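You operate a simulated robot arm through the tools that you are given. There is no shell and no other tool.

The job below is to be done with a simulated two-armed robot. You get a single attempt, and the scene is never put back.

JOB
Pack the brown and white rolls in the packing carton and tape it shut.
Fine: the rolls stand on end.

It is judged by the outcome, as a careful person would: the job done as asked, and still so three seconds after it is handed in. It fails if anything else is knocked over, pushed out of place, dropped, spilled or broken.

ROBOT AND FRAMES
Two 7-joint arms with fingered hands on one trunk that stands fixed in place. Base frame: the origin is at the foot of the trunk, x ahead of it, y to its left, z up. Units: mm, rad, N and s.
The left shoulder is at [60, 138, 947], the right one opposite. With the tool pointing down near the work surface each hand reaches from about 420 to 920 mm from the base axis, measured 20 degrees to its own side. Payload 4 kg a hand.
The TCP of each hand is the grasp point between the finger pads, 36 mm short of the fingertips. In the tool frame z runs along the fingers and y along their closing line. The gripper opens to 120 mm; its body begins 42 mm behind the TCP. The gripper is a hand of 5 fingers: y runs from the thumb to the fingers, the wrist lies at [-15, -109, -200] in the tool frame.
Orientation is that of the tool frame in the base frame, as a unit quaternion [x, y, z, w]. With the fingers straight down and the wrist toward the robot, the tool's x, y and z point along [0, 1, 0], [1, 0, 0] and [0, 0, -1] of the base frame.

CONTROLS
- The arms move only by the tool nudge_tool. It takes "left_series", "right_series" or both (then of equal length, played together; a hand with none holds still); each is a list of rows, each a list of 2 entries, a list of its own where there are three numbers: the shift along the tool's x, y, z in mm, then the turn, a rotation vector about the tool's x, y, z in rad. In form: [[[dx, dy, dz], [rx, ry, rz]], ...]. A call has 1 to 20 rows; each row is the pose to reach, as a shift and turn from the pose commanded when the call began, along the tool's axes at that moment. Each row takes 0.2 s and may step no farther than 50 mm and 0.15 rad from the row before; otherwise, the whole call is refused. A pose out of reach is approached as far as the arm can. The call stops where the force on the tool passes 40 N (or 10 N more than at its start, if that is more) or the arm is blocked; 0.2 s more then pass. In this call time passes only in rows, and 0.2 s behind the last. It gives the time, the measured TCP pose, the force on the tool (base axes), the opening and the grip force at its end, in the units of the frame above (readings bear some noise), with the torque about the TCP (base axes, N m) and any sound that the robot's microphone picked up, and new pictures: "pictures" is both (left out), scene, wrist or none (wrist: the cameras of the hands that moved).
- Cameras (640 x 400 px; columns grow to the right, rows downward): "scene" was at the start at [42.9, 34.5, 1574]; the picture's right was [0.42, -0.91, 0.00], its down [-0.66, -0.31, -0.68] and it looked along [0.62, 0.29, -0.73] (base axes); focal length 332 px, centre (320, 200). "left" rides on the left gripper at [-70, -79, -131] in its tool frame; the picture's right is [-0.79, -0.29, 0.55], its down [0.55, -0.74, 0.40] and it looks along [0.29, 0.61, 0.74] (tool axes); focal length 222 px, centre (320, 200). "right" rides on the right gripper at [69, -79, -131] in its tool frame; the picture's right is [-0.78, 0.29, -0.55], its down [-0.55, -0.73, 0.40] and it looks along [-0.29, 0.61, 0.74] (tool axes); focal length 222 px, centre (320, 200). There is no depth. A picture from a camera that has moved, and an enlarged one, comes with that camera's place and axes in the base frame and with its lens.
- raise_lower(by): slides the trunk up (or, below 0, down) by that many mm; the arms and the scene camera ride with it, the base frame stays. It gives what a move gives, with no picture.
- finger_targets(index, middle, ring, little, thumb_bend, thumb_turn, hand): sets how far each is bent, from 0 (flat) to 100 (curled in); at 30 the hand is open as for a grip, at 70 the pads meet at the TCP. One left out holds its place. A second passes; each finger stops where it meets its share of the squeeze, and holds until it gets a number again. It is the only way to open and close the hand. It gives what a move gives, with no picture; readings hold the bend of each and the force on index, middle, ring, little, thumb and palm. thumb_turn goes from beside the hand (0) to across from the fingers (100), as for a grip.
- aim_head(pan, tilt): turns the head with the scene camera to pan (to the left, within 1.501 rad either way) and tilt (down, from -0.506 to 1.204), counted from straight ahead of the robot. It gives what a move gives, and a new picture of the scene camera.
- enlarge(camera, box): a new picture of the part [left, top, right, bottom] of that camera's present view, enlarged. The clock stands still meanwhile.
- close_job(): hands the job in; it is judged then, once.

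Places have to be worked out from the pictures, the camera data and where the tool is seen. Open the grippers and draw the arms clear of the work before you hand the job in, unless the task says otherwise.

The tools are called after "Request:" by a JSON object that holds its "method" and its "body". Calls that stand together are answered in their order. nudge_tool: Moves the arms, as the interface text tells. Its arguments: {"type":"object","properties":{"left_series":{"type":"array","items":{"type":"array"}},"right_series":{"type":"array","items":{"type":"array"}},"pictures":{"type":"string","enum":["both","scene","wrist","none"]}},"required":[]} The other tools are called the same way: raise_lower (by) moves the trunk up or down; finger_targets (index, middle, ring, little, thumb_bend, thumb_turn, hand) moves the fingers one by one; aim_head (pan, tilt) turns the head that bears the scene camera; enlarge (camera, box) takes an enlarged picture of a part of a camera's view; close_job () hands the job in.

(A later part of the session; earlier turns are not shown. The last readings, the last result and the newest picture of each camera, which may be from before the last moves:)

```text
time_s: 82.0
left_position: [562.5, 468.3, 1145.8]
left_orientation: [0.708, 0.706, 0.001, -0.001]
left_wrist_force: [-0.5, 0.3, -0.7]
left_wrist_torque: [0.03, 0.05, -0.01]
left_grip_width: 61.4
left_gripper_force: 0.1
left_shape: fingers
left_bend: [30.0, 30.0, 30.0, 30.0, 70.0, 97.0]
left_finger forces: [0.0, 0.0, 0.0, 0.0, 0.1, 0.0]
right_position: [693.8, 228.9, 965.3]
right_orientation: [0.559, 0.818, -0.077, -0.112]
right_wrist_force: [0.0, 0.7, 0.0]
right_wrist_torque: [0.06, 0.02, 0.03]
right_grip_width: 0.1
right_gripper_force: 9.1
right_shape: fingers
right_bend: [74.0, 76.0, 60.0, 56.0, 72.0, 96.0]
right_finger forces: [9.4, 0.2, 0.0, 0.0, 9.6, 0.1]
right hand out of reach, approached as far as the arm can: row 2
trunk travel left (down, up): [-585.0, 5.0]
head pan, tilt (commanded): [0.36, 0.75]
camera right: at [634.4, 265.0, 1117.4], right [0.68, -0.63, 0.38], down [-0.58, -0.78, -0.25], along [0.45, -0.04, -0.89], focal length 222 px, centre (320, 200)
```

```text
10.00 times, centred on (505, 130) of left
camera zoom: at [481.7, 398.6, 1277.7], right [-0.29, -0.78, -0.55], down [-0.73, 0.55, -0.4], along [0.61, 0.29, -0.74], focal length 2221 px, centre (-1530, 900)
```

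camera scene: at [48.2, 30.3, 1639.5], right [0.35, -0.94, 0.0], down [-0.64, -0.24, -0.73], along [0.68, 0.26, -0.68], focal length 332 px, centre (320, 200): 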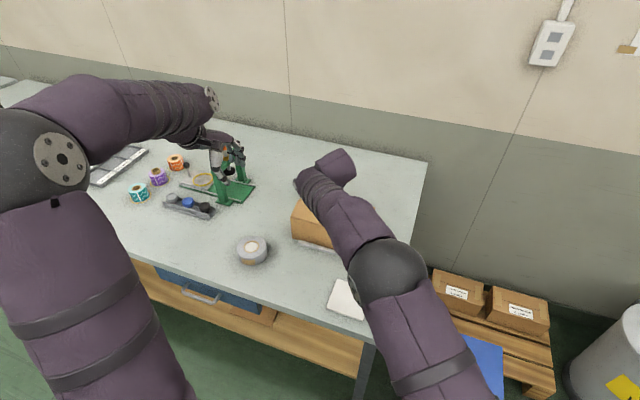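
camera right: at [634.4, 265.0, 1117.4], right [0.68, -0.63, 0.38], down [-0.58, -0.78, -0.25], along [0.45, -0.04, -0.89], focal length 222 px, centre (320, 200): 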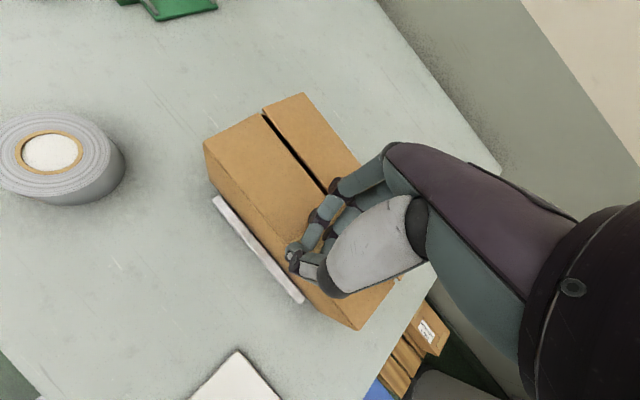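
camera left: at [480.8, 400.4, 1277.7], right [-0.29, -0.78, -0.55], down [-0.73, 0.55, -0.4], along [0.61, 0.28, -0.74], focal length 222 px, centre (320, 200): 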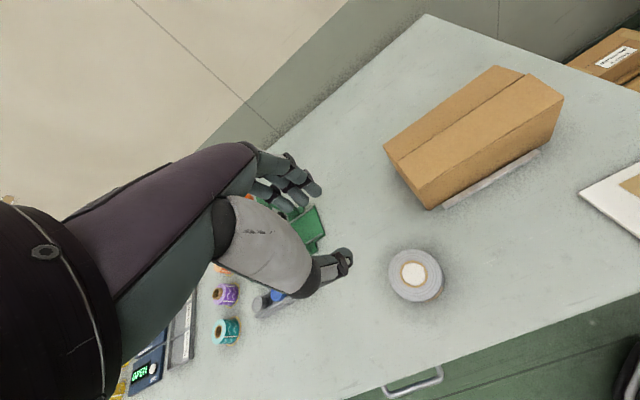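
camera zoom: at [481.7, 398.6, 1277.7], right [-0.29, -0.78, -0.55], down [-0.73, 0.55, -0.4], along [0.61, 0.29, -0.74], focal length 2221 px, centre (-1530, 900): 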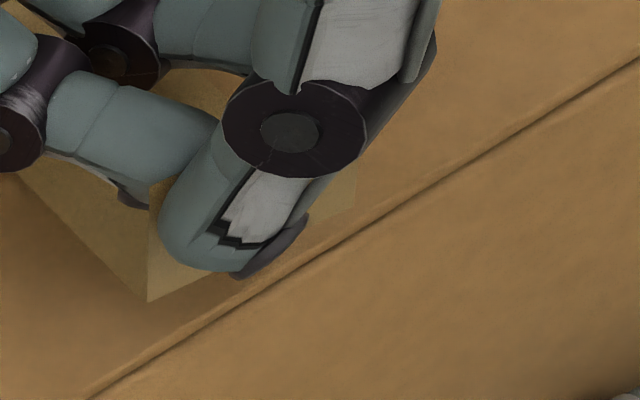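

The near flap got pressed flat and the tape's fold is barely touching it; no damage. I'll lift off, back out half the tilt (which is reachable), and return over the seam centre, hovering.

Request:
{"method": "nudge_tool", "body": {"right_series": [[[1.5, -3.8, -14.4], [0, 0, 0]], [[7, 5, -20], [-0.06, -0.025, 0]], [[13, 16, -22], [-0.126, -0.049, 0]], [[19.5, 27.3, -22], [-0.126, -0.049, 0]]], "pictures": "wrist"}}

Request:
{"method": "enlarge", "body": {"camera": "left", "box": [440, 70, 520, 150]}}

Request:
{"method": "enlarge", "body": {"camera": "left", "box": [340, 20, 600, 230]}}

```text
time_s: 83.0
left_position: [562.2, 469.5, 1144.5]
left_orientation: [0.708, 0.706, 0.0, 0.0]
left_wrist_force: [0.1, -0.1, -0.2]
left_wrist_torque: [-0.04, 0.01, 0.0]
left_grip_width: 61.4
left_gripper_force: 0.1
left_shape: fingers
left_bend: [30.0, 30.0, 30.0, 30.0, 70.0, 97.0]
left_finger forces: [0.1, 0.0, 0.0, 0.0, 0.1, 0.1]
right_position: [719.3, 258.3, 979.1]
right_orientation: [0.563, 0.824, -0.04, -0.056]
right_wrist_force: [0.2, -0.1, -0.6]
right_wrist_torque: [-0.01, 0.0, 0.02]
right_grip_width: 0.1
right_gripper_force: 9.8
right_shape: fingers
right_bend: [74.0, 76.0, 60.0, 56.0, 72.0, 96.0]
right_finger forces: [9.6, 0.0, 0.0, 0.1, 9.7, 0.0]
trunk travel left (down, up): [-585.0, 5.0]
head pan, tilt (commanded): [0.36, 0.75]
camera right: at [638.9, 294.4, 1123.4], right [0.62, -0.63, 0.47], down [-0.54, -0.78, -0.33], along [0.57, -0.05, -0.82], focal length 222 px, centre (320, 200)
```

right: 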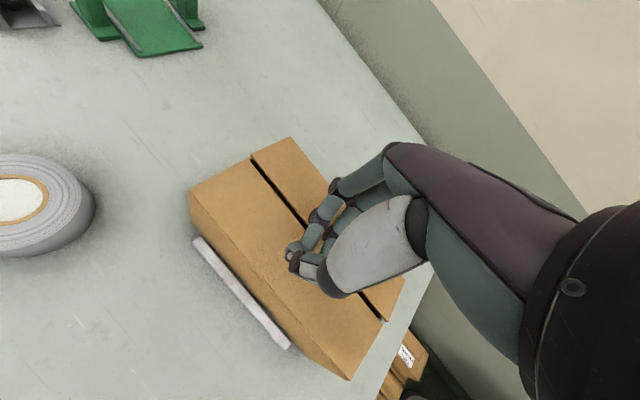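

```text
5.00 times, centred on (480, 110) of left
camera zoom: at [482.4, 400.5, 1276.7], right [-0.29, -0.78, -0.55], down [-0.73, 0.55, -0.4], along [0.61, 0.28, -0.74], focal length 1111 px, centre (-480, 650)
```

zoom: 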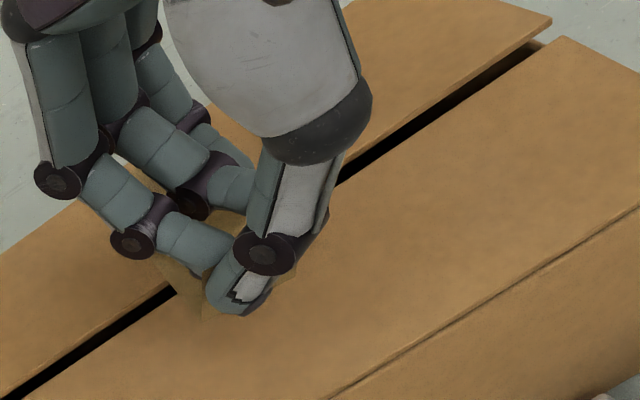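

```text
1.90 times, centred on (470, 125) of left
camera zoom: at [482.4, 400.5, 1276.7], right [-0.29, -0.78, -0.55], down [-0.73, 0.55, -0.4], along [0.61, 0.28, -0.74], focal length 423 px, centre (34, 343)
```

zoom: 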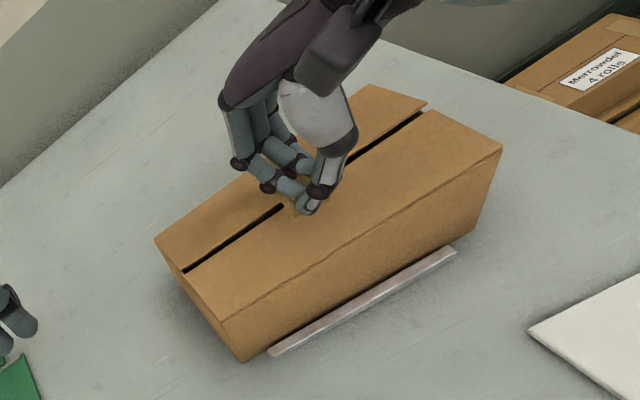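

The far flap now stands slightly proud of the near one. As a person would, I'll use the left hand (thumb on the near flap, fingers on the far flap) at the left part of the lid to hold both flaps flat while taping. First position it above y≈335.

Request:
{"method": "finger_targets", "body": {"hand": "left", "index": 46, "middle": 46, "ring": 46, "little": 46, "thumb_bend": 46}}

Request:
{"method": "nudge_tool", "body": {"left_series": [[[-21, 29, 17], [0, 0, 0.117]], [[-43, 59, 35], [0, 0, 0.234]], [[-65, 89, 52], [0, 0, 0.35]], [[-87, 119, 70], [0, 0, 0.467]], [[-108, 149, 87], [0, 0, 0.584]], [[-129, 178, 104], [0, 0, 0.7]]], "pictures": "both"}}

Request:
{"method": "enlarge", "body": {"camera": "left", "box": [230, 100, 560, 400]}}

```text
time_s: 84.0
left_position: [561.8, 469.3, 1144.8]
left_orientation: [0.708, 0.706, 0.0, 0.0]
left_wrist_force: [0.2, 0.1, 0.3]
left_wrist_torque: [-0.01, -0.01, 0.03]
left_grip_width: 72.1
left_gripper_force: 0.1
left_shape: fingers
left_bend: [46.0, 46.0, 46.0, 46.0, 46.0, 97.0]
left_finger forces: [0.1, 0.1, 0.0, 0.0, 0.1, 0.0]
right_position: [717.5, 257.7, 981.3]
right_orientation: [0.564, 0.823, -0.04, -0.057]
right_wrist_force: [0.8, -0.1, 0.1]
right_wrist_torque: [-0.02, 0.01, 0.0]
right_grip_width: 0.1
right_gripper_force: 9.7
right_shape: fingers
right_bend: [74.0, 76.0, 60.0, 56.0, 72.0, 96.0]
right_finger forces: [9.6, 0.1, 0.1, 0.0, 9.7, 0.0]
trunk travel left (down, up): [-585.0, 5.0]
head pan, tilt (commanded): [0.36, 0.75]
```

```text
time_s: 85.5
left_position: [741.2, 339.3, 1040.3]
left_orientation: [0.908, 0.42, 0.0, 0.0]
left_wrist_force: [0.1, -0.3, -1.0]
left_wrist_torque: [-0.01, -0.02, -0.03]
left_grip_width: 72.1
left_gripper_force: 0.0
left_shape: fingers
left_bend: [46.0, 46.0, 46.0, 46.0, 46.0, 97.0]
left_finger forces: [0.1, 0.0, 0.1, 0.0, 0.1, 0.1]
right_position: [719.6, 258.1, 980.3]
right_orientation: [0.563, 0.823, -0.04, -0.057]
right_wrist_force: [-0.8, -0.5, -0.1]
right_wrist_torque: [0.01, 0.0, 0.0]
right_grip_width: 0.0
right_gripper_force: 9.5
right_shape: fingers
right_bend: [74.0, 76.0, 60.0, 56.0, 72.0, 96.0]
right_finger forces: [9.6, 0.1, 0.0, 0.0, 9.7, 0.1]
trunk travel left (down, up): [-585.0, 5.0]
head pan, tilt (commanded): [0.36, 0.75]
camera scene: at [49.7, 30.2, 1639.5], right [0.35, -0.94, 0.0], down [-0.64, -0.24, -0.73], along [0.68, 0.26, -0.68], focal length 332 px, centre (320, 200)
camera left: at [635.0, 337.6, 1172.9], right [-0.73, -0.41, -0.55], down [-0.21, 0.89, -0.4], along [0.65, -0.18, -0.74], focal length 222 px, centre (320, 200)
```

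scene: 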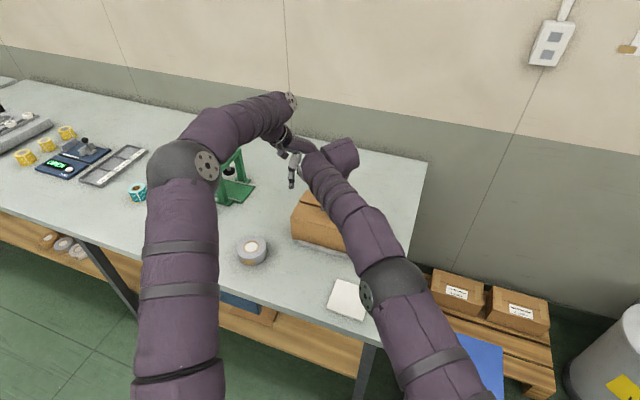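
left: 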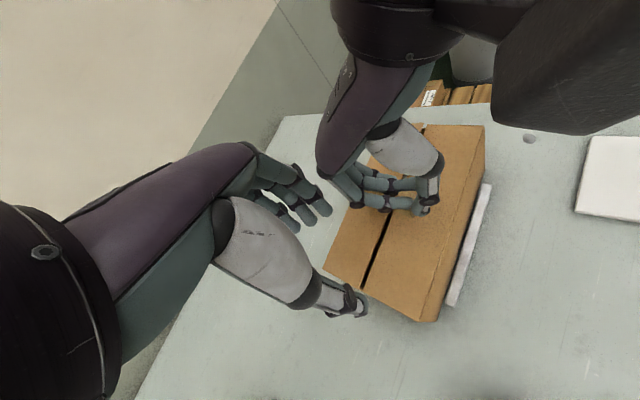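

```text
1.33 times, centred on (395, 250) of left
camera zoom: at [635.0, 337.6, 1172.9], right [-0.73, -0.41, -0.55], down [-0.21, 0.89, -0.4], along [0.65, -0.18, -0.74], focal length 296 px, centre (220, 133)
```

zoom: 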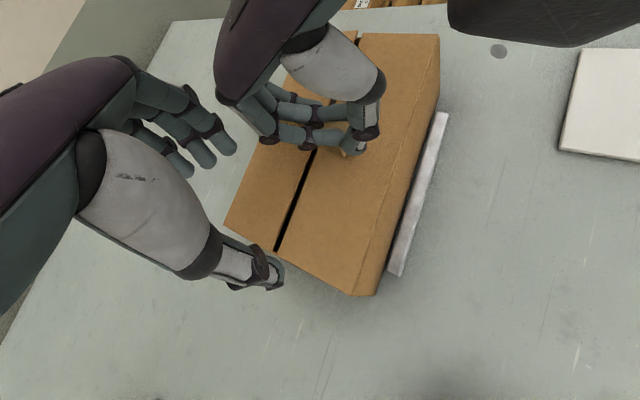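

Good view, but the two wrist cameras would pass close. I'll turn the left hand further (to about −70°) so its body sits left of the carton and only the four fingertips reach over the lid across the seam near y≈325.

Request:
{"method": "finger_targets", "body": {"hand": "left", "thumb_bend": 40}}

Request:
{"method": "nudge_tool", "body": {"left_series": [[[2, -6, 0], [0, 0, 0.13]], [[5, -12, 0], [0, 0, 0.26]], [[8.3, -15, 0], [0, 0, 0.39]], [[8.3, -15, 15], [0, 0, 0.517]], [[8.3, -15, 45], [0, 0, 0.517]]], "pictures": "wrist"}}

Request:
{"method": "enlarge", "body": {"camera": "left", "box": [230, 80, 560, 400]}}

Request:
{"method": "enlarge", "body": {"camera": "right", "box": [100, 60, 440, 380]}}

```text
time_s: 86.5
left_position: [739.2, 338.7, 1041.2]
left_orientation: [0.907, 0.421, 0.001, 0.0]
left_wrist_force: [-0.6, -0.5, 0.1]
left_wrist_torque: [0.03, 0.0, 0.01]
left_grip_width: 80.9
left_gripper_force: 0.0
left_shape: fingers
left_bend: [46.0, 46.0, 46.0, 46.0, 40.0, 97.0]
left_finger forces: [0.0, 0.0, 0.0, 0.0, 0.0, 0.0]
right_position: [718.1, 257.8, 980.7]
right_orientation: [0.563, 0.823, -0.04, -0.057]
right_wrist_force: [-0.5, -0.8, -0.6]
right_wrist_torque: [-0.03, -0.01, 0.01]
right_grip_width: 0.1
right_gripper_force: 9.6
right_shape: fingers
right_bend: [74.0, 76.0, 60.0, 56.0, 72.0, 96.0]
right_finger forces: [9.6, 0.1, 0.0, 0.0, 9.7, 0.0]
trunk travel left (down, up): [-585.0, 5.0]
head pan, tilt (commanded): [0.36, 0.75]
```

```text
time_s: 87.7
left_position: [732.7, 355.5, 994.8]
left_orientation: [0.985, 0.174, -0.001, 0.0]
left_wrist_force: [-1.0, 0.3, 0.2]
left_wrist_torque: [-0.01, 0.01, 0.01]
left_grip_width: 80.9
left_gripper_force: 0.0
left_shape: fingers
left_bend: [46.0, 46.0, 46.0, 46.0, 40.0, 97.0]
left_finger forces: [0.0, 0.0, 0.0, 0.0, 0.1, 0.0]
right_position: [718.9, 259.1, 980.9]
right_orientation: [0.563, 0.824, -0.04, -0.056]
right_wrist_force: [0.1, -0.2, -0.1]
right_wrist_torque: [0.02, -0.01, 0.01]
right_grip_width: 0.0
right_gripper_force: 9.7
right_shape: fingers
right_bend: [74.0, 76.0, 60.0, 56.0, 72.0, 96.0]
right_finger forces: [9.7, 0.1, 0.0, 0.1, 9.8, 0.0]
trunk travel left (down, up): [-585.0, 5.0]
head pan, tilt (commanded): [0.36, 0.75]
camera left: at [639.2, 406.5, 1128.1], right [-0.84, 0.0, -0.55], down [0.26, 0.88, -0.4], along [0.48, -0.48, -0.74], focal length 222 px, centre (320, 200)
```

left: 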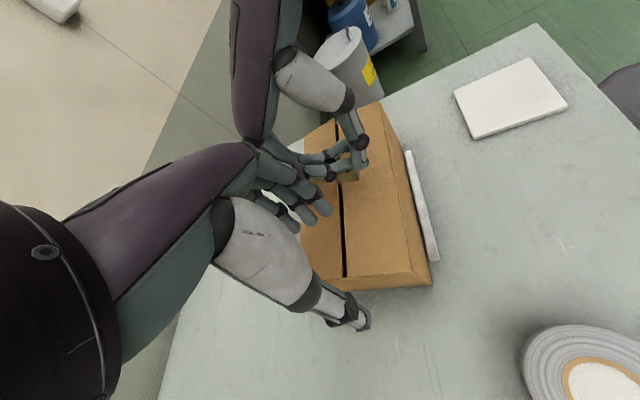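

```text
1.25 times, centred on (395, 240) of left
camera zoom: at [639.2, 406.5, 1128.1], right [-0.84, 0.0, -0.55], down [0.26, 0.88, -0.4], along [0.48, -0.48, -0.74], focal length 278 px, centre (226, 150)
```

zoom: 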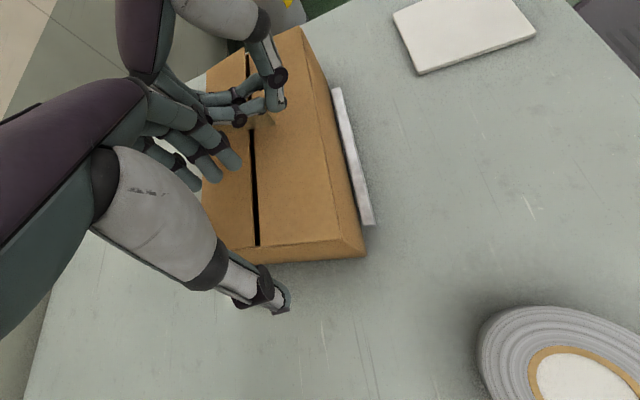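

```text
1.25 times, centred on (270, 220) of right
camera zoom: at [638.0, 294.8, 1123.7], right [0.63, -0.63, 0.47], down [-0.54, -0.78, -0.33], along [0.57, -0.05, -0.82], focal length 278 px, centre (382, 175)
```

zoom: 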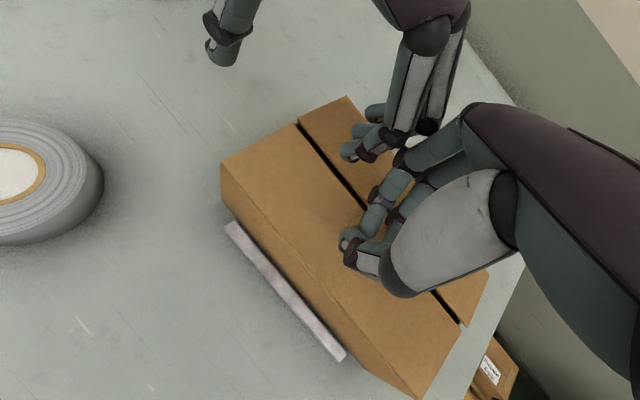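

Left fingertips are lined up across the seam, but I want a bit more space from the right hand. Shifting 12 mm left (+y) and lowering toward the flaps.

Request:
{"method": "nudge_tool", "body": {"left_series": [[[3, -5.5, 0], [0, 0, 0]], [[6, -10.6, 8], [0, 0, 0]], [[6, -10.6, 20], [0, 0, 0]], [[6, -10.6, 30], [0, 0, 0]]], "pictures": "wrist"}}

Request:
{"method": "enlarge", "body": {"camera": "right", "box": [180, 60, 440, 300]}}

Request:
{"method": "enlarge", "body": {"camera": "left", "box": [230, 60, 490, 330]}}

```text
time_s: 88.7
left_position: [733.5, 367.4, 965.3]
left_orientation: [0.985, 0.174, 0.001, -0.001]
left_wrist_force: [-0.1, 0.6, 0.7]
left_wrist_torque: [0.0, -0.02, 0.02]
left_grip_width: 80.8
left_gripper_force: 0.1
left_shape: fingers
left_bend: [46.0, 46.0, 46.0, 46.0, 40.0, 97.0]
left_finger forces: [0.0, 0.0, 0.0, 0.1, 0.0, 0.1]
right_position: [719.2, 257.6, 981.3]
right_orientation: [0.564, 0.823, -0.04, -0.056]
right_wrist_force: [-0.3, -0.2, 0.0]
right_wrist_torque: [0.01, 0.0, -0.04]
right_grip_width: 0.0
right_gripper_force: 9.9
right_shape: fingers
right_bend: [74.0, 76.0, 60.0, 56.0, 72.0, 96.0]
right_finger forces: [9.7, 0.1, 0.0, 0.0, 9.6, 0.0]
trunk travel left (down, up): [-585.0, 5.0]
head pan, tilt (commanded): [0.36, 0.75]
camera left: at [641.0, 417.8, 1098.3], right [-0.84, 0.0, -0.55], down [0.26, 0.88, -0.4], along [0.48, -0.48, -0.74], focal length 222 px, centre (320, 200)
```

left: 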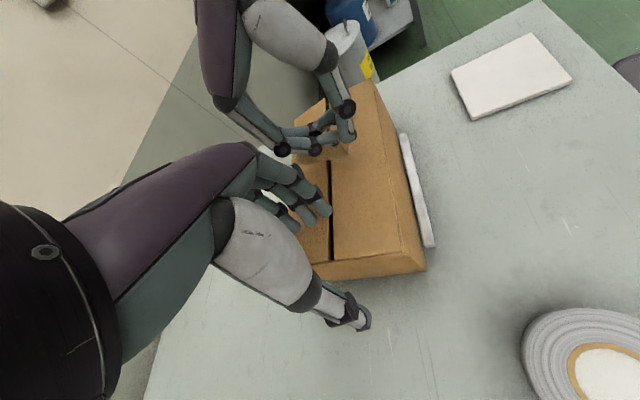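

```text
1.67 times, centred on (310, 180) of right
camera zoom: at [638.1, 294.4, 1123.7], right [0.63, -0.63, 0.47], down [-0.54, -0.78, -0.33], along [0.57, -0.05, -0.82], focal length 370 px, centre (337, 233)
```

zoom: 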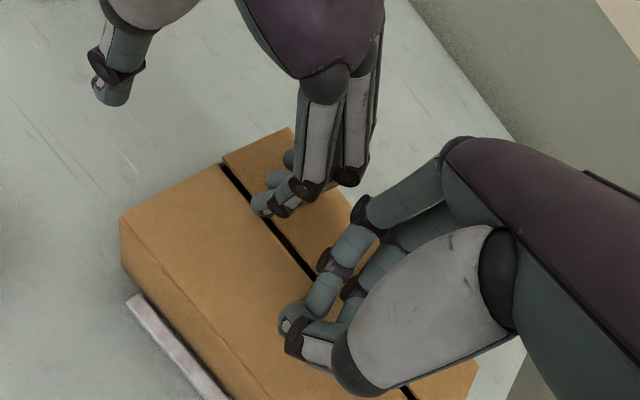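

```text
1.48 times, centred on (360, 195) of left
camera zoom: at [641.0, 417.8, 1098.3], right [-0.84, 0.0, -0.55], down [0.26, 0.88, -0.4], along [0.48, -0.48, -0.74], focal length 329 px, centre (261, 207)
```

zoom: 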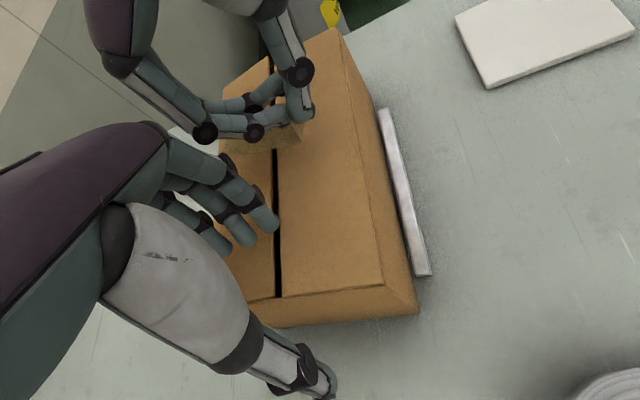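

Now the left camera has a good side angle on the tape; zooming in on it.

Request:
{"method": "enlarge", "body": {"camera": "left", "box": [285, 90, 375, 180]}}

```text
4.44 times, centred on (330, 135) of left
camera zoom: at [641.0, 417.8, 1098.3], right [-0.84, 0.0, -0.55], down [0.26, 0.88, -0.4], along [0.48, -0.48, -0.74], focal length 987 px, centre (276, 489)
```

zoom: 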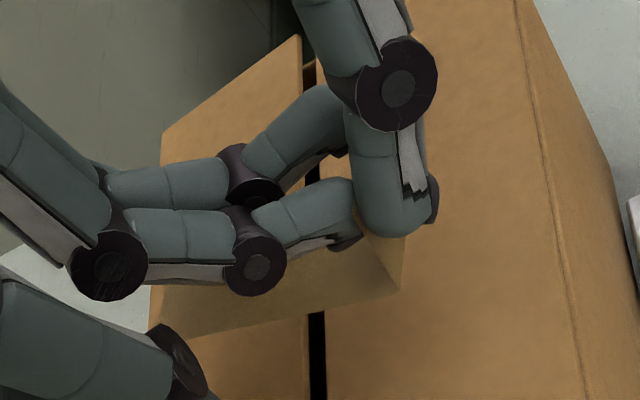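

From here the strip looks nearly level, ~12–15 mm above the flaps, with about 10° residual yaw. First I'll press the flaps flat with the left fingertips, in small steps.

Request:
{"method": "nudge_tool", "body": {"left_series": [[[0, 0, 3], [0, 0, 0]], [[0, 0, 6], [0, 0, 0]], [[0, 0, 9], [0, 0, 0]]], "right_series": [[[0, 0, 0], [0.003, -0.007, -0.056]], [[0, 0, 0], [0.006, -0.015, -0.112]], [[0, 0, 0], [0.0083, -0.022, -0.168]]], "pictures": "wrist"}}

Request:
{"method": "enlarge", "body": {"camera": "left", "box": [285, 90, 375, 180]}}

Request:
{"method": "enlarge", "body": {"camera": "right", "box": [180, 60, 440, 300]}}

```text
time_s: 89.5
left_position: [734.6, 367.4, 957.2]
left_orientation: [0.985, 0.175, -0.001, 0.001]
left_wrist_force: [-0.3, 0.3, 0.6]
left_wrist_torque: [-0.01, 0.0, 0.02]
left_grip_width: 81.0
left_gripper_force: 0.0
left_shape: fingers
left_bend: [46.0, 46.0, 46.0, 46.0, 40.0, 97.0]
left_finger forces: [0.0, 0.1, 0.1, 0.1, 0.0, 0.0]
right_position: [719.0, 259.6, 980.9]
right_orientation: [0.491, 0.868, -0.044, -0.053]
right_wrist_force: [-0.5, -0.7, -0.5]
right_wrist_torque: [0.02, 0.0, 0.01]
right_grip_width: 0.1
right_gripper_force: 9.6
right_shape: fingers
right_bend: [74.0, 76.0, 60.0, 56.0, 72.0, 96.0]
right_finger forces: [9.7, 0.1, 0.1, 0.1, 9.7, 0.1]
trunk travel left (down, up): [-585.0, 5.0]
head pan, tilt (commanded): [0.36, 0.75]
camera right: at [633.4, 280.2, 1123.7], right [0.72, -0.51, 0.47], down [-0.4, -0.86, -0.33], along [0.57, 0.05, -0.82], focal length 222 px, centre (320, 200)
camera left: at [641.3, 417.7, 1089.2], right [-0.84, 0.0, -0.55], down [0.26, 0.88, -0.4], along [0.48, -0.48, -0.74], focal length 222 px, centre (320, 200)
```

right: 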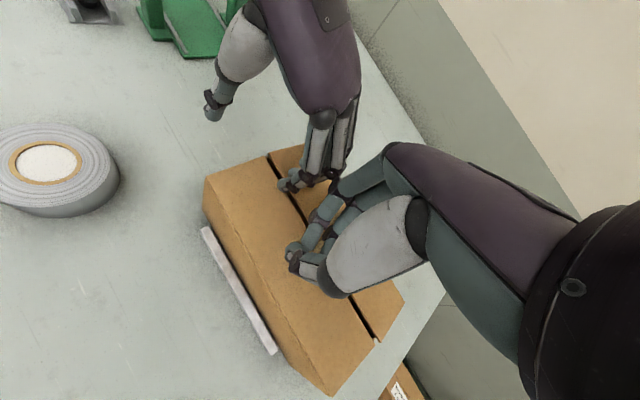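
left: 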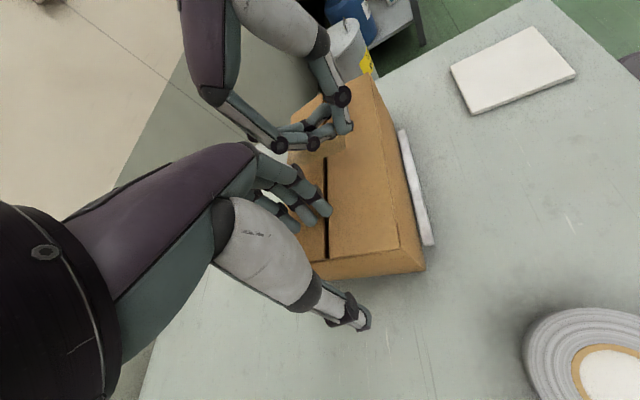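

```text
4.44 times, centred on (330, 135) of left
camera zoom: at [641.3, 417.7, 1089.2], right [-0.84, 0.0, -0.55], down [0.26, 0.88, -0.4], along [0.48, -0.48, -0.74], focal length 987 px, centre (276, 489)
```

zoom: 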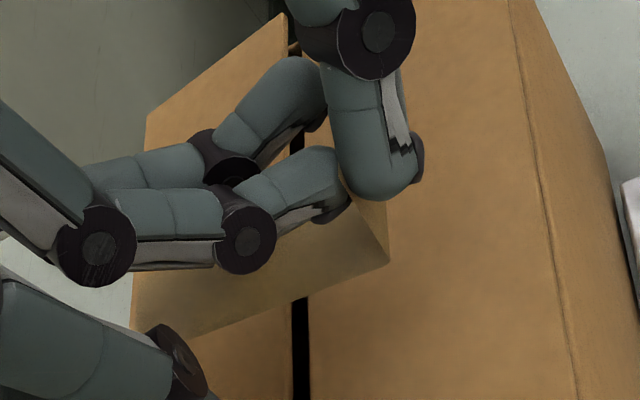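

```text
1.67 times, centred on (310, 180) of right
camera zoom: at [633.4, 280.2, 1123.7], right [0.72, -0.51, 0.47], down [-0.4, -0.86, -0.33], along [0.57, 0.05, -0.82], focal length 370 px, centre (337, 233)
```

zoom: 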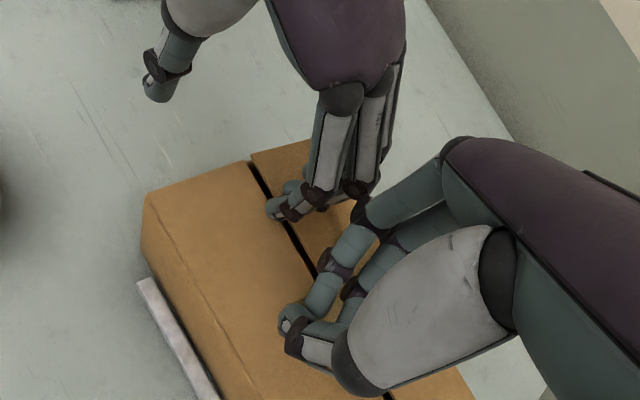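

The strip is now aligned across the seam and about level (~18 mm above the lid). I'll press the left fingers down a few more mm and lower the tape by 12 mm together.

Request:
{"method": "nudge_tool", "body": {"left_series": [[[0, 0, 2], [0, 0, 0]], [[0, 0, 4], [0, 0, 0]], [[0, 0, 4], [0, 0, 0]]], "right_series": [[[-0.2, 0.5, 4], [0, 0, 0]], [[-0.4, 1.0, 8], [0, 0, 0]], [[-0.6, 1.5, 12], [0, 0, 0]]], "pictures": "wrist"}}

Request:
{"method": "enlarge", "body": {"camera": "left", "box": [275, 80, 375, 190]}}

```text
time_s: 90.2
left_position: [734.6, 367.2, 954.3]
left_orientation: [0.984, 0.176, 0.0, 0.001]
left_wrist_force: [-0.5, -0.4, -0.5]
left_wrist_torque: [0.0, 0.01, 0.0]
left_grip_width: 81.1
left_gripper_force: 0.0
left_shape: fingers
left_bend: [46.0, 46.0, 46.0, 46.0, 40.0, 97.0]
left_finger forces: [0.1, 0.0, 0.0, 0.0, 0.0, 0.0]
right_position: [718.8, 258.4, 967.8]
right_orientation: [0.491, 0.868, -0.044, -0.053]
right_wrist_force: [0.5, 0.1, -0.8]
right_wrist_torque: [0.02, 0.01, -0.01]
right_grip_width: 0.0
right_gripper_force: 10.0
right_shape: fingers
right_bend: [74.0, 76.0, 60.0, 56.0, 72.0, 96.0]
right_finger forces: [9.7, 0.1, 0.0, 0.0, 9.8, 0.0]
trunk travel left (down, up): [-585.0, 5.0]
head pan, tilt (commanded): [0.36, 0.75]
camera right: at [633.4, 280.4, 1111.4], right [0.72, -0.51, 0.47], down [-0.4, -0.86, -0.33], along [0.57, 0.05, -0.82], focal length 222 px, centre (320, 200)
camera left: at [641.3, 417.6, 1085.5], right [-0.84, 0.0, -0.55], down [0.26, 0.88, -0.4], along [0.48, -0.48, -0.74], focal length 222 px, centre (320, 200)
```

right: 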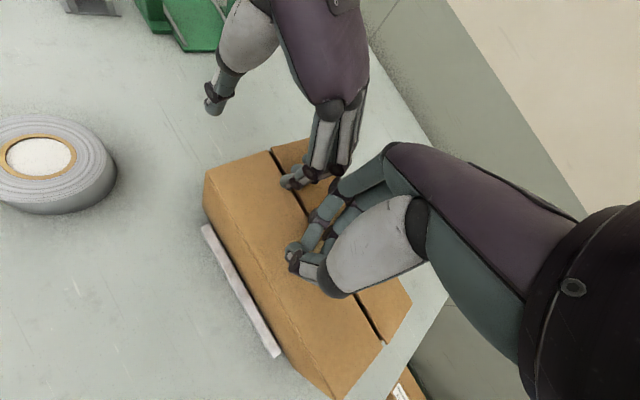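
left: 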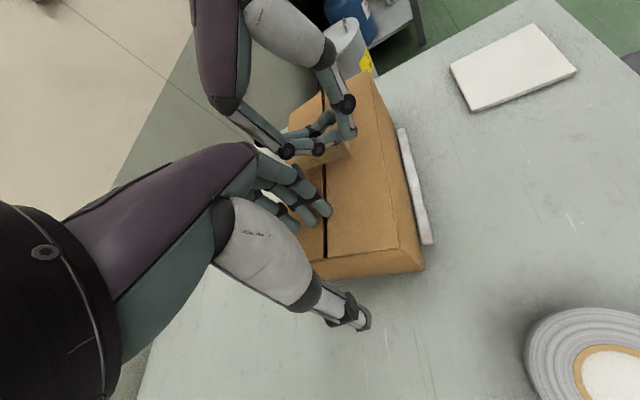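

```text
3.64 times, centred on (325, 135) of left
camera zoom: at [641.3, 417.6, 1085.5], right [-0.84, 0.0, -0.55], down [0.26, 0.88, -0.4], along [0.48, -0.48, -0.74], focal length 808 px, centre (302, 436)
```

zoom: 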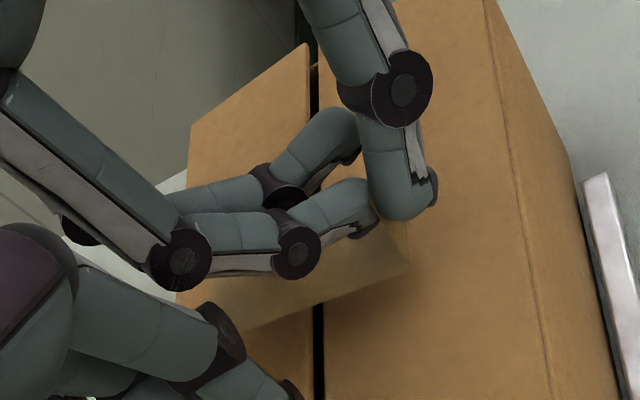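

Very close to the lid now. Lowering the tape in 1.5 mm steps until contact is felt.

Request:
{"method": "nudge_tool", "body": {"right_series": [[[-0.1, 0.2, 1.5], [0, 0, 0]], [[-0.15, 0.4, 3], [0, 0, 0]], [[-0.2, 0.6, 4.5], [0, 0, 0]], [[-0.3, 0.8, 6], [0, 0, 0]]], "pictures": "none"}}

Request:
{"method": "enlarge", "body": {"camera": "left", "box": [275, 80, 375, 190]}}

```text
time_s: 91.2
left_position: [734.4, 366.2, 953.2]
left_orientation: [0.985, 0.175, 0.0, 0.0]
left_wrist_force: [-0.2, 0.7, 0.2]
left_wrist_torque: [0.01, -0.02, -0.03]
left_grip_width: 80.8
left_gripper_force: 0.0
left_shape: fingers
left_bend: [46.0, 46.0, 46.0, 46.0, 40.0, 97.0]
left_finger forces: [0.1, 0.1, 0.0, 0.0, 0.0, 0.1]
right_position: [718.1, 257.5, 961.3]
right_orientation: [0.492, 0.868, -0.044, -0.054]
right_wrist_force: [0.8, -0.6, -0.4]
right_wrist_torque: [0.01, 0.01, -0.03]
right_grip_width: 0.0
right_gripper_force: 10.2
right_shape: fingers
right_bend: [74.0, 76.0, 60.0, 56.0, 72.0, 96.0]
right_finger forces: [9.8, 0.2, 0.0, 0.0, 9.9, 0.1]
trunk travel left (down, up): [-585.0, 5.0]
head pan, tilt (commanded): [0.36, 0.75]
```

```text
3.64 times, centred on (325, 135) of left
camera zoom: at [641.3, 417.5, 1085.6], right [-0.84, 0.0, -0.55], down [0.26, 0.88, -0.4], along [0.48, -0.48, -0.74], focal length 808 px, centre (302, 436)
```

zoom: 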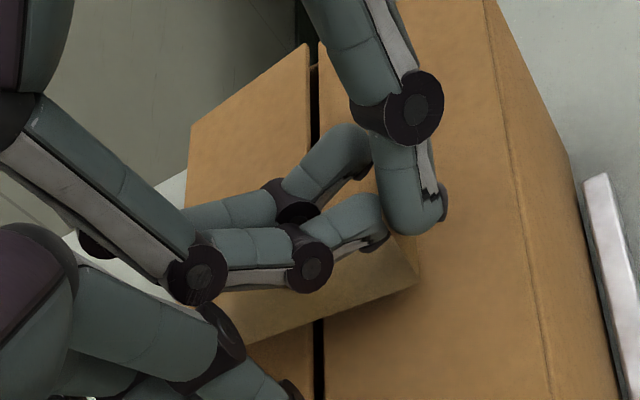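

Request:
{"method": "enlarge", "body": {"camera": "left", "box": [320, 125, 365, 175]}}

Request:
{"method": "enlarge", "body": {"camera": "right", "box": [260, 150, 400, 320]}}

```text
8.00 times, centred on (342, 150) of left
camera zoom: at [641.3, 417.5, 1085.6], right [-0.84, 0.0, -0.55], down [0.26, 0.88, -0.4], along [0.48, -0.48, -0.74], focal length 1777 px, centre (140, 600)
```

zoom: 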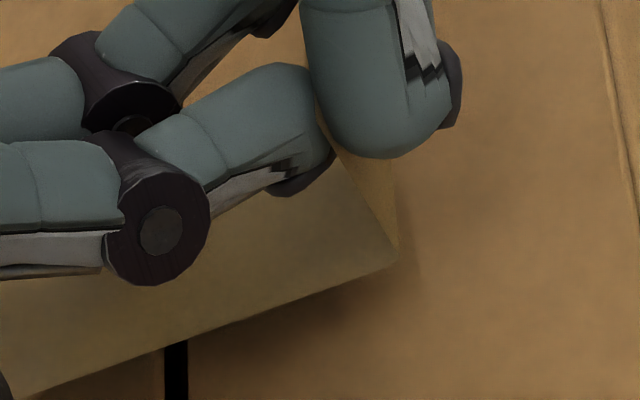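

```text
2.35 times, centred on (330, 235) of right
camera zoom: at [633.3, 280.6, 1105.6], right [0.72, -0.51, 0.47], down [-0.4, -0.86, -0.33], along [0.57, 0.05, -0.82], focal length 523 px, centre (296, 118)
```

zoom: 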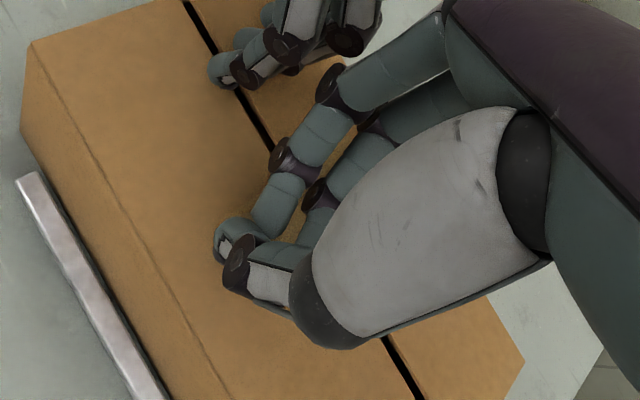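

Shadow suggests a few mm still to go. Continuing down in small steps until I feel contact.

Request:
{"method": "nudge_tool", "body": {"right_series": [[[-0.1, 0.2, 1.5], [0, 0, 0]], [[-0.15, 0.4, 3], [0, 0, 0]], [[-0.2, 0.6, 4.5], [0, 0, 0]]], "pictures": "none"}}

Request:
{"method": "enlarge", "body": {"camera": "left", "box": [320, 125, 365, 175]}}

Request:
{"method": "enlarge", "body": {"camera": "left", "box": [275, 80, 375, 190]}}

```text
time_s: 92.0
left_position: [733.4, 365.8, 953.0]
left_orientation: [0.985, 0.174, 0.0, -0.001]
left_wrist_force: [0.5, 0.2, -1.1]
left_wrist_torque: [0.01, -0.03, 0.0]
left_grip_width: 80.8
left_gripper_force: 0.0
left_shape: fingers
left_bend: [46.0, 46.0, 46.0, 46.0, 40.0, 97.0]
left_finger forces: [0.0, 0.1, 0.1, 0.0, 0.0, 0.0]
right_position: [718.5, 259.1, 957.8]
right_orientation: [0.493, 0.867, -0.044, -0.053]
right_wrist_force: [-0.1, 0.9, 0.0]
right_wrist_torque: [0.01, 0.0, 0.01]
right_grip_width: 0.3
right_gripper_force: 10.3
right_shape: fingers
right_bend: [74.0, 76.0, 60.0, 56.0, 72.0, 96.0]
right_finger forces: [9.8, 0.2, 0.0, 0.0, 9.8, 0.1]
trunk travel left (down, up): [-585.0, 5.0]
head pan, tilt (commanded): [0.36, 0.75]
```

```text
8.00 times, centred on (342, 150) of left
camera zoom: at [641.3, 417.6, 1085.6], right [-0.84, 0.0, -0.55], down [0.26, 0.88, -0.4], along [0.48, -0.48, -0.74], focal length 1777 px, centre (140, 600)
```

zoom: 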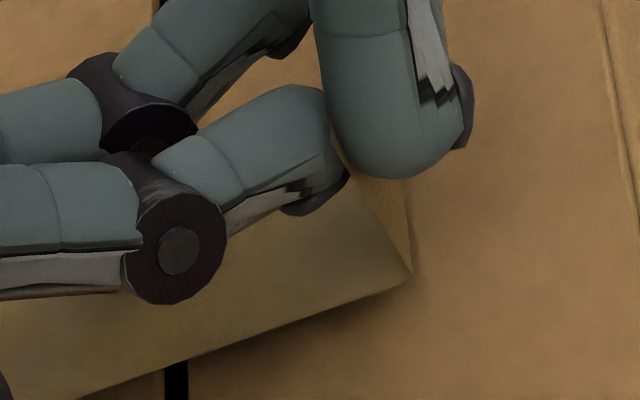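

```text
3.64 times, centred on (325, 135) of left
camera zoom: at [641.3, 417.6, 1085.6], right [-0.84, 0.0, -0.55], down [0.26, 0.88, -0.4], along [0.48, -0.48, -0.74], focal length 808 px, centre (302, 436)
```

zoom: 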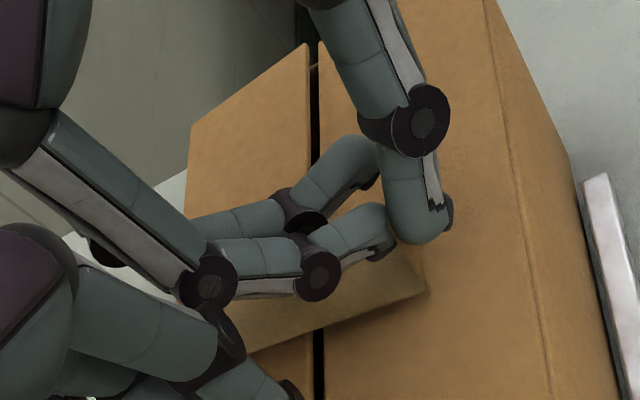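

Request:
{"method": "nudge_tool", "body": {"right_series": [[[-0.1, 0.2, 1.5], [0, 0, 0]], [[-0.15, 0.4, 3], [0, 0, 0]]], "pictures": "none"}}

Request:
{"method": "enlarge", "body": {"camera": "left", "box": [310, 125, 365, 180]}}

```text
time_s: 92.7
left_position: [733.8, 367.0, 952.6]
left_orientation: [0.985, 0.175, 0.0, 0.0]
left_wrist_force: [-0.4, 0.5, 0.3]
left_wrist_torque: [-0.04, 0.0, -0.03]
left_grip_width: 80.8
left_gripper_force: 0.1
left_shape: fingers
left_bend: [46.0, 46.0, 46.0, 46.0, 40.0, 97.0]
left_finger forces: [0.0, 0.0, 0.1, 0.1, 0.0, 0.0]
right_position: [716.8, 259.1, 955.3]
right_orientation: [0.492, 0.868, -0.044, -0.053]
right_wrist_force: [-0.4, -0.1, 0.8]
right_wrist_torque: [0.04, 0.05, -0.03]
right_grip_width: 0.0
right_gripper_force: 10.0
right_shape: fingers
right_bend: [74.0, 76.0, 60.0, 56.0, 72.0, 96.0]
right_finger forces: [9.8, 0.1, 0.0, 0.1, 9.8, 0.0]
trunk travel left (down, up): [-585.0, 5.0]
head pan, tilt (commanded): [0.36, 0.75]
```

```text
7.27 times, centred on (338, 152) of left
camera zoom: at [641.3, 417.5, 1085.6], right [-0.84, 0.0, -0.55], down [0.26, 0.88, -0.4], along [0.48, -0.48, -0.74], focal length 1615 px, centre (193, 546)
```

zoom: 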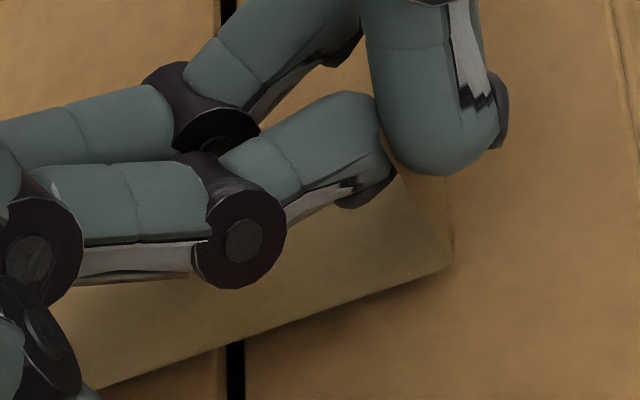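

Let me check the flap levels before pressing further.

Request:
{"method": "enlarge", "body": {"camera": "scene", "box": [280, 170, 350, 250]}}

Request:
{"method": "enlarge", "body": {"camera": "left", "box": [290, 180, 440, 290]}}

Request:
{"method": "enlarge", "body": {"camera": "right", "box": [310, 240, 430, 400]}}

```text
5.00 times, centred on (315, 210) of scene
camera zoom: at [48.3, 30.3, 1639.5], right [0.35, -0.94, 0.0], down [-0.64, -0.24, -0.73], along [0.68, 0.26, -0.68], focal length 1660 px, centre (345, 150)
```

zoom: 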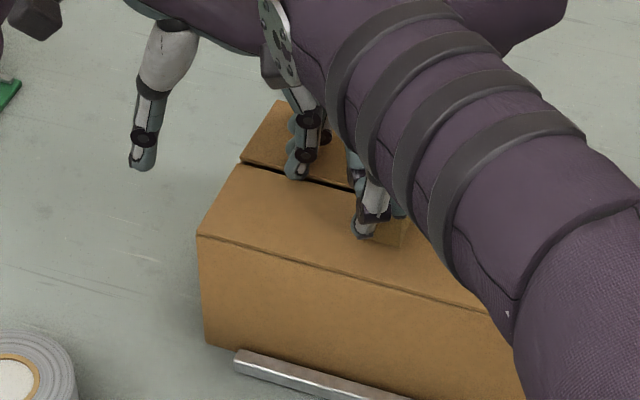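

```text
3.64 times, centred on (365, 235) of left
camera zoom: at [641.3, 417.5, 1085.6], right [-0.84, 0.0, -0.55], down [0.26, 0.88, -0.4], along [0.48, -0.48, -0.74], focal length 808 px, centre (156, 73)
```

zoom: 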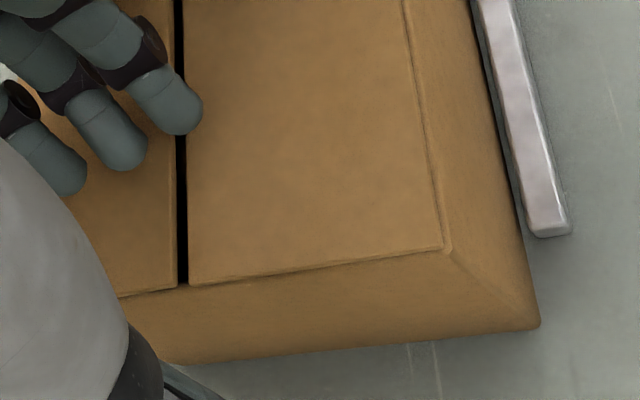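

```text
2.50 times, centred on (370, 320) of right
camera zoom: at [633.5, 280.4, 1097.9], right [0.72, -0.51, 0.47], down [-0.4, -0.86, -0.33], along [0.57, 0.05, -0.82], focal length 555 px, centre (195, -100)
```

zoom: 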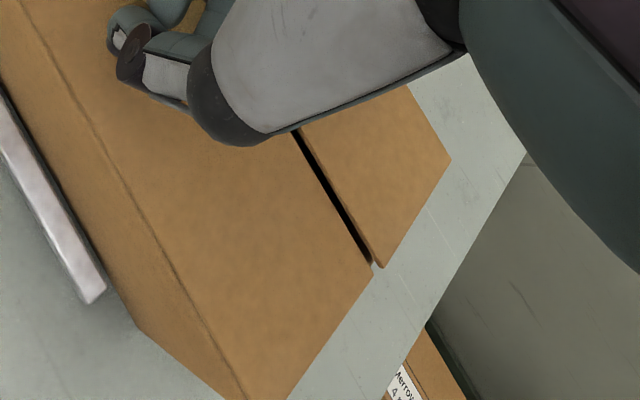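

Both flaps are flat and level with a small uniform gap. The tape is at contact; lowering 2–3 mm more to press lightly.

Request:
{"method": "nudge_tool", "body": {"right_series": [[[-0.1, 0.2, 1.5], [0, 0, 0]], [[-0.15, 0.4, 3], [0, 0, 0]]], "pictures": "none"}}

Request:
{"method": "enlarge", "body": {"camera": "left", "box": [310, 125, 365, 180]}}

```text
time_s: 93.2
left_position: [734.1, 367.1, 953.3]
left_orientation: [0.985, 0.175, 0.0, 0.0]
left_wrist_force: [0.4, -0.2, 0.1]
left_wrist_torque: [-0.02, 0.0, -0.01]
left_grip_width: 80.8
left_gripper_force: 0.0
left_shape: fingers
left_bend: [46.0, 46.0, 46.0, 46.0, 40.0, 97.0]
left_finger forces: [0.1, 0.1, 0.1, 0.1, 0.0, 0.1]
right_position: [718.3, 257.7, 950.7]
right_orientation: [0.492, 0.868, -0.045, -0.053]
right_wrist_force: [0.0, 0.4, 0.3]
right_wrist_torque: [-0.03, 0.01, 0.01]
right_grip_width: 0.2
right_gripper_force: 0.1
right_shape: fingers
right_bend: [75.0, 76.0, 60.0, 56.0, 72.0, 96.0]
right_finger forces: [0.0, 0.0, 0.0, 0.1, 0.0, 0.0]
trunk travel left (down, up): [-585.0, 5.0]
head pan, tilt (commanded): [0.36, 0.75]
```

```text
7.27 times, centred on (338, 152) of left
camera zoom: at [641.4, 417.6, 1085.4], right [-0.84, 0.0, -0.55], down [0.26, 0.88, -0.4], along [0.48, -0.48, -0.74], focal length 1615 px, centre (193, 546)
```

zoom: 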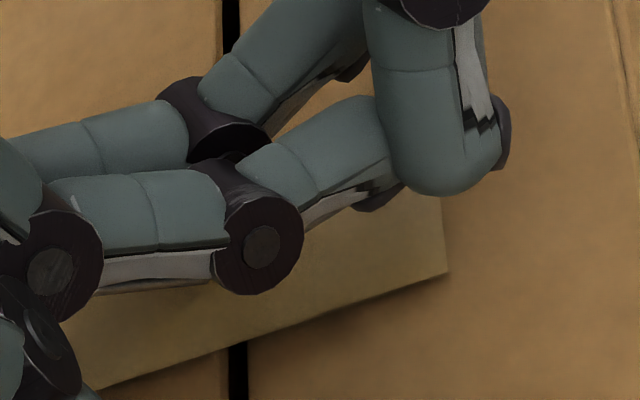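

The grip force dropped to zero and the tape now lies flat with its end on the near flap — it has transferred to the lid. I'll open the pinch slightly and look before lifting.

Request:
{"method": "finger_targets", "body": {"hand": "right", "index": 62, "middle": 62, "ring": 58, "little": 56, "thumb_bend": 62}}

Request:
{"method": "enlarge", "body": {"camera": "left", "box": [290, 100, 380, 190]}}

```text
time_s: 94.2
left_position: [734.0, 368.1, 953.6]
left_orientation: [0.985, 0.174, 0.0, 0.0]
left_wrist_force: [0.1, -0.1, 0.5]
left_wrist_torque: [-0.02, -0.01, -0.03]
left_grip_width: 80.7
left_gripper_force: 0.1
left_shape: fingers
left_bend: [46.0, 46.0, 46.0, 46.0, 40.0, 97.0]
left_finger forces: [0.0, 0.0, 0.1, 0.0, 0.1, 0.0]
right_position: [718.0, 259.1, 952.0]
right_orientation: [0.491, 0.869, -0.044, -0.052]
right_wrist_force: [-0.2, -0.8, -0.2]
right_wrist_torque: [-0.01, -0.03, 0.0]
right_grip_width: 23.6
right_gripper_force: 0.1
right_shape: fingers
right_bend: [62.0, 62.0, 57.0, 56.0, 62.0, 97.0]
right_finger forces: [0.1, 0.0, 0.0, 0.1, 0.0, 0.0]
trunk travel left (down, up): [-585.0, 5.0]
head pan, tilt (commanded): [0.36, 0.75]
```

```text
4.44 times, centred on (335, 145) of left
camera zoom: at [641.3, 417.5, 1085.6], right [-0.84, 0.0, -0.55], down [0.26, 0.88, -0.4], along [0.48, -0.48, -0.74], focal length 987 px, centre (253, 444)
```

zoom: 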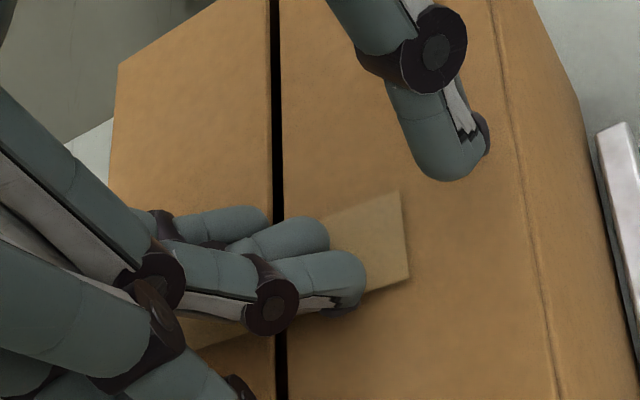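

The tape lies flat across the seam. I'll lift the right hand up and away toward the right, clear of the left hand.

Request:
{"method": "nudge_tool", "body": {"right_series": [[[0.4, -1, -7.9], [0, 0, 0]], [[-2.5, -8.4, -21.2], [0, 0, 0]], [[-10.8, -22.9, -42.9], [0, 0, 0]], [[-27.2, -45.4, -71.1], [0, 0, 0]], [[-46.6, -72.6, -93.7], [0, 0, 0]]], "pictures": "wrist"}}

Request:
{"method": "enlarge", "body": {"camera": "left", "box": [270, 60, 440, 300]}}

Request:
{"method": "enlarge", "body": {"camera": "scene", "box": [270, 160, 380, 270]}}

```text
time_s: 95.5
left_position: [733.2, 365.2, 954.4]
left_orientation: [0.985, 0.175, 0.001, 0.0]
left_wrist_force: [-0.4, -0.3, 0.0]
left_wrist_torque: [0.02, -0.02, 0.03]
left_grip_width: 80.8
left_gripper_force: 0.1
left_shape: fingers
left_bend: [46.0, 46.0, 46.0, 46.0, 40.0, 97.0]
left_finger forces: [0.0, 0.0, 0.0, 0.0, 0.1, 0.0]
right_position: [693.2, 181.4, 1053.3]
right_orientation: [0.491, 0.869, -0.045, -0.053]
right_wrist_force: [-0.2, 0.1, 0.1]
right_wrist_torque: [0.01, -0.01, -0.01]
right_grip_width: 23.7
right_gripper_force: 0.1
right_shape: fingers
right_bend: [62.0, 62.0, 57.0, 56.0, 62.0, 97.0]
right_finger forces: [0.0, 0.1, 0.0, 0.0, 0.0, 0.0]
trunk travel left (down, up): [-585.0, 5.0]
head pan, tilt (commanded): [0.36, 0.75]
camera right: at [607.3, 203.7, 1195.9], right [0.72, -0.51, 0.47], down [-0.4, -0.86, -0.33], along [0.57, 0.05, -0.82], focal length 222 px, centre (320, 200)
```

right: 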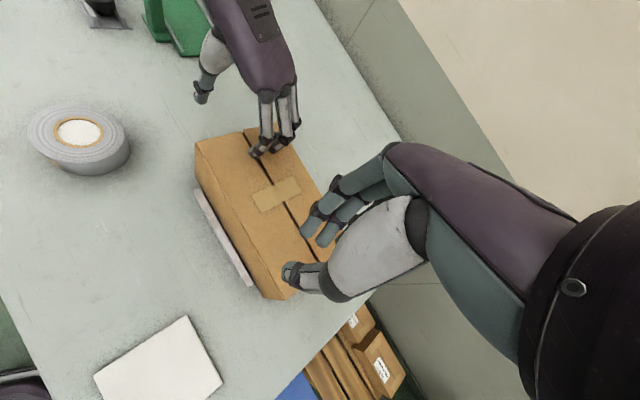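

```text
1.67 times, centred on (355, 180) of left
camera zoom: at [640.7, 417.0, 1086.1], right [-0.84, 0.0, -0.55], down [0.26, 0.88, -0.4], along [0.48, -0.48, -0.74], focal length 370 px, centre (262, 233)
```

zoom: 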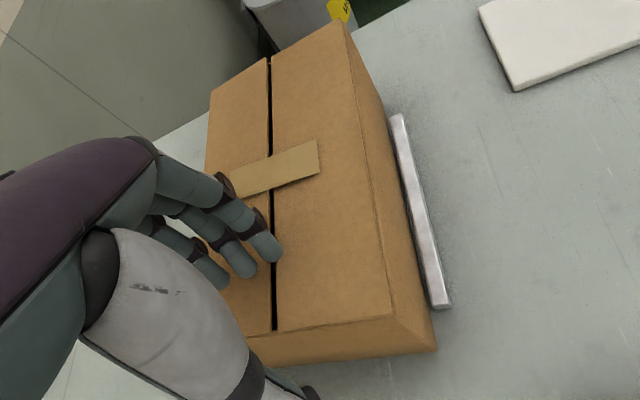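

```text
3.64 times, centred on (325, 215) of scene
camera zoom: at [47.5, 29.3, 1639.5], right [0.35, -0.94, 0.0], down [-0.64, -0.24, -0.73], along [0.68, 0.26, -0.68], focal length 1207 px, centre (302, 146)
```

zoom: 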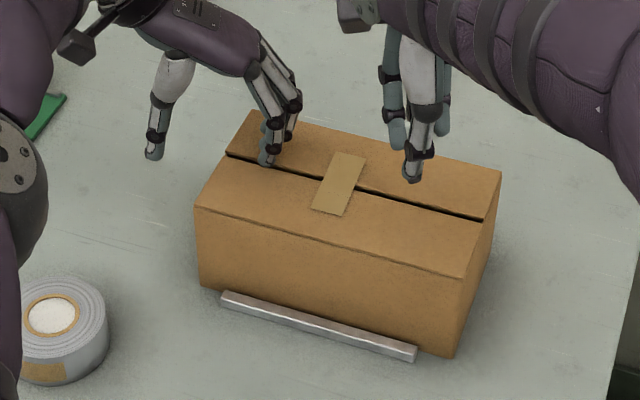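

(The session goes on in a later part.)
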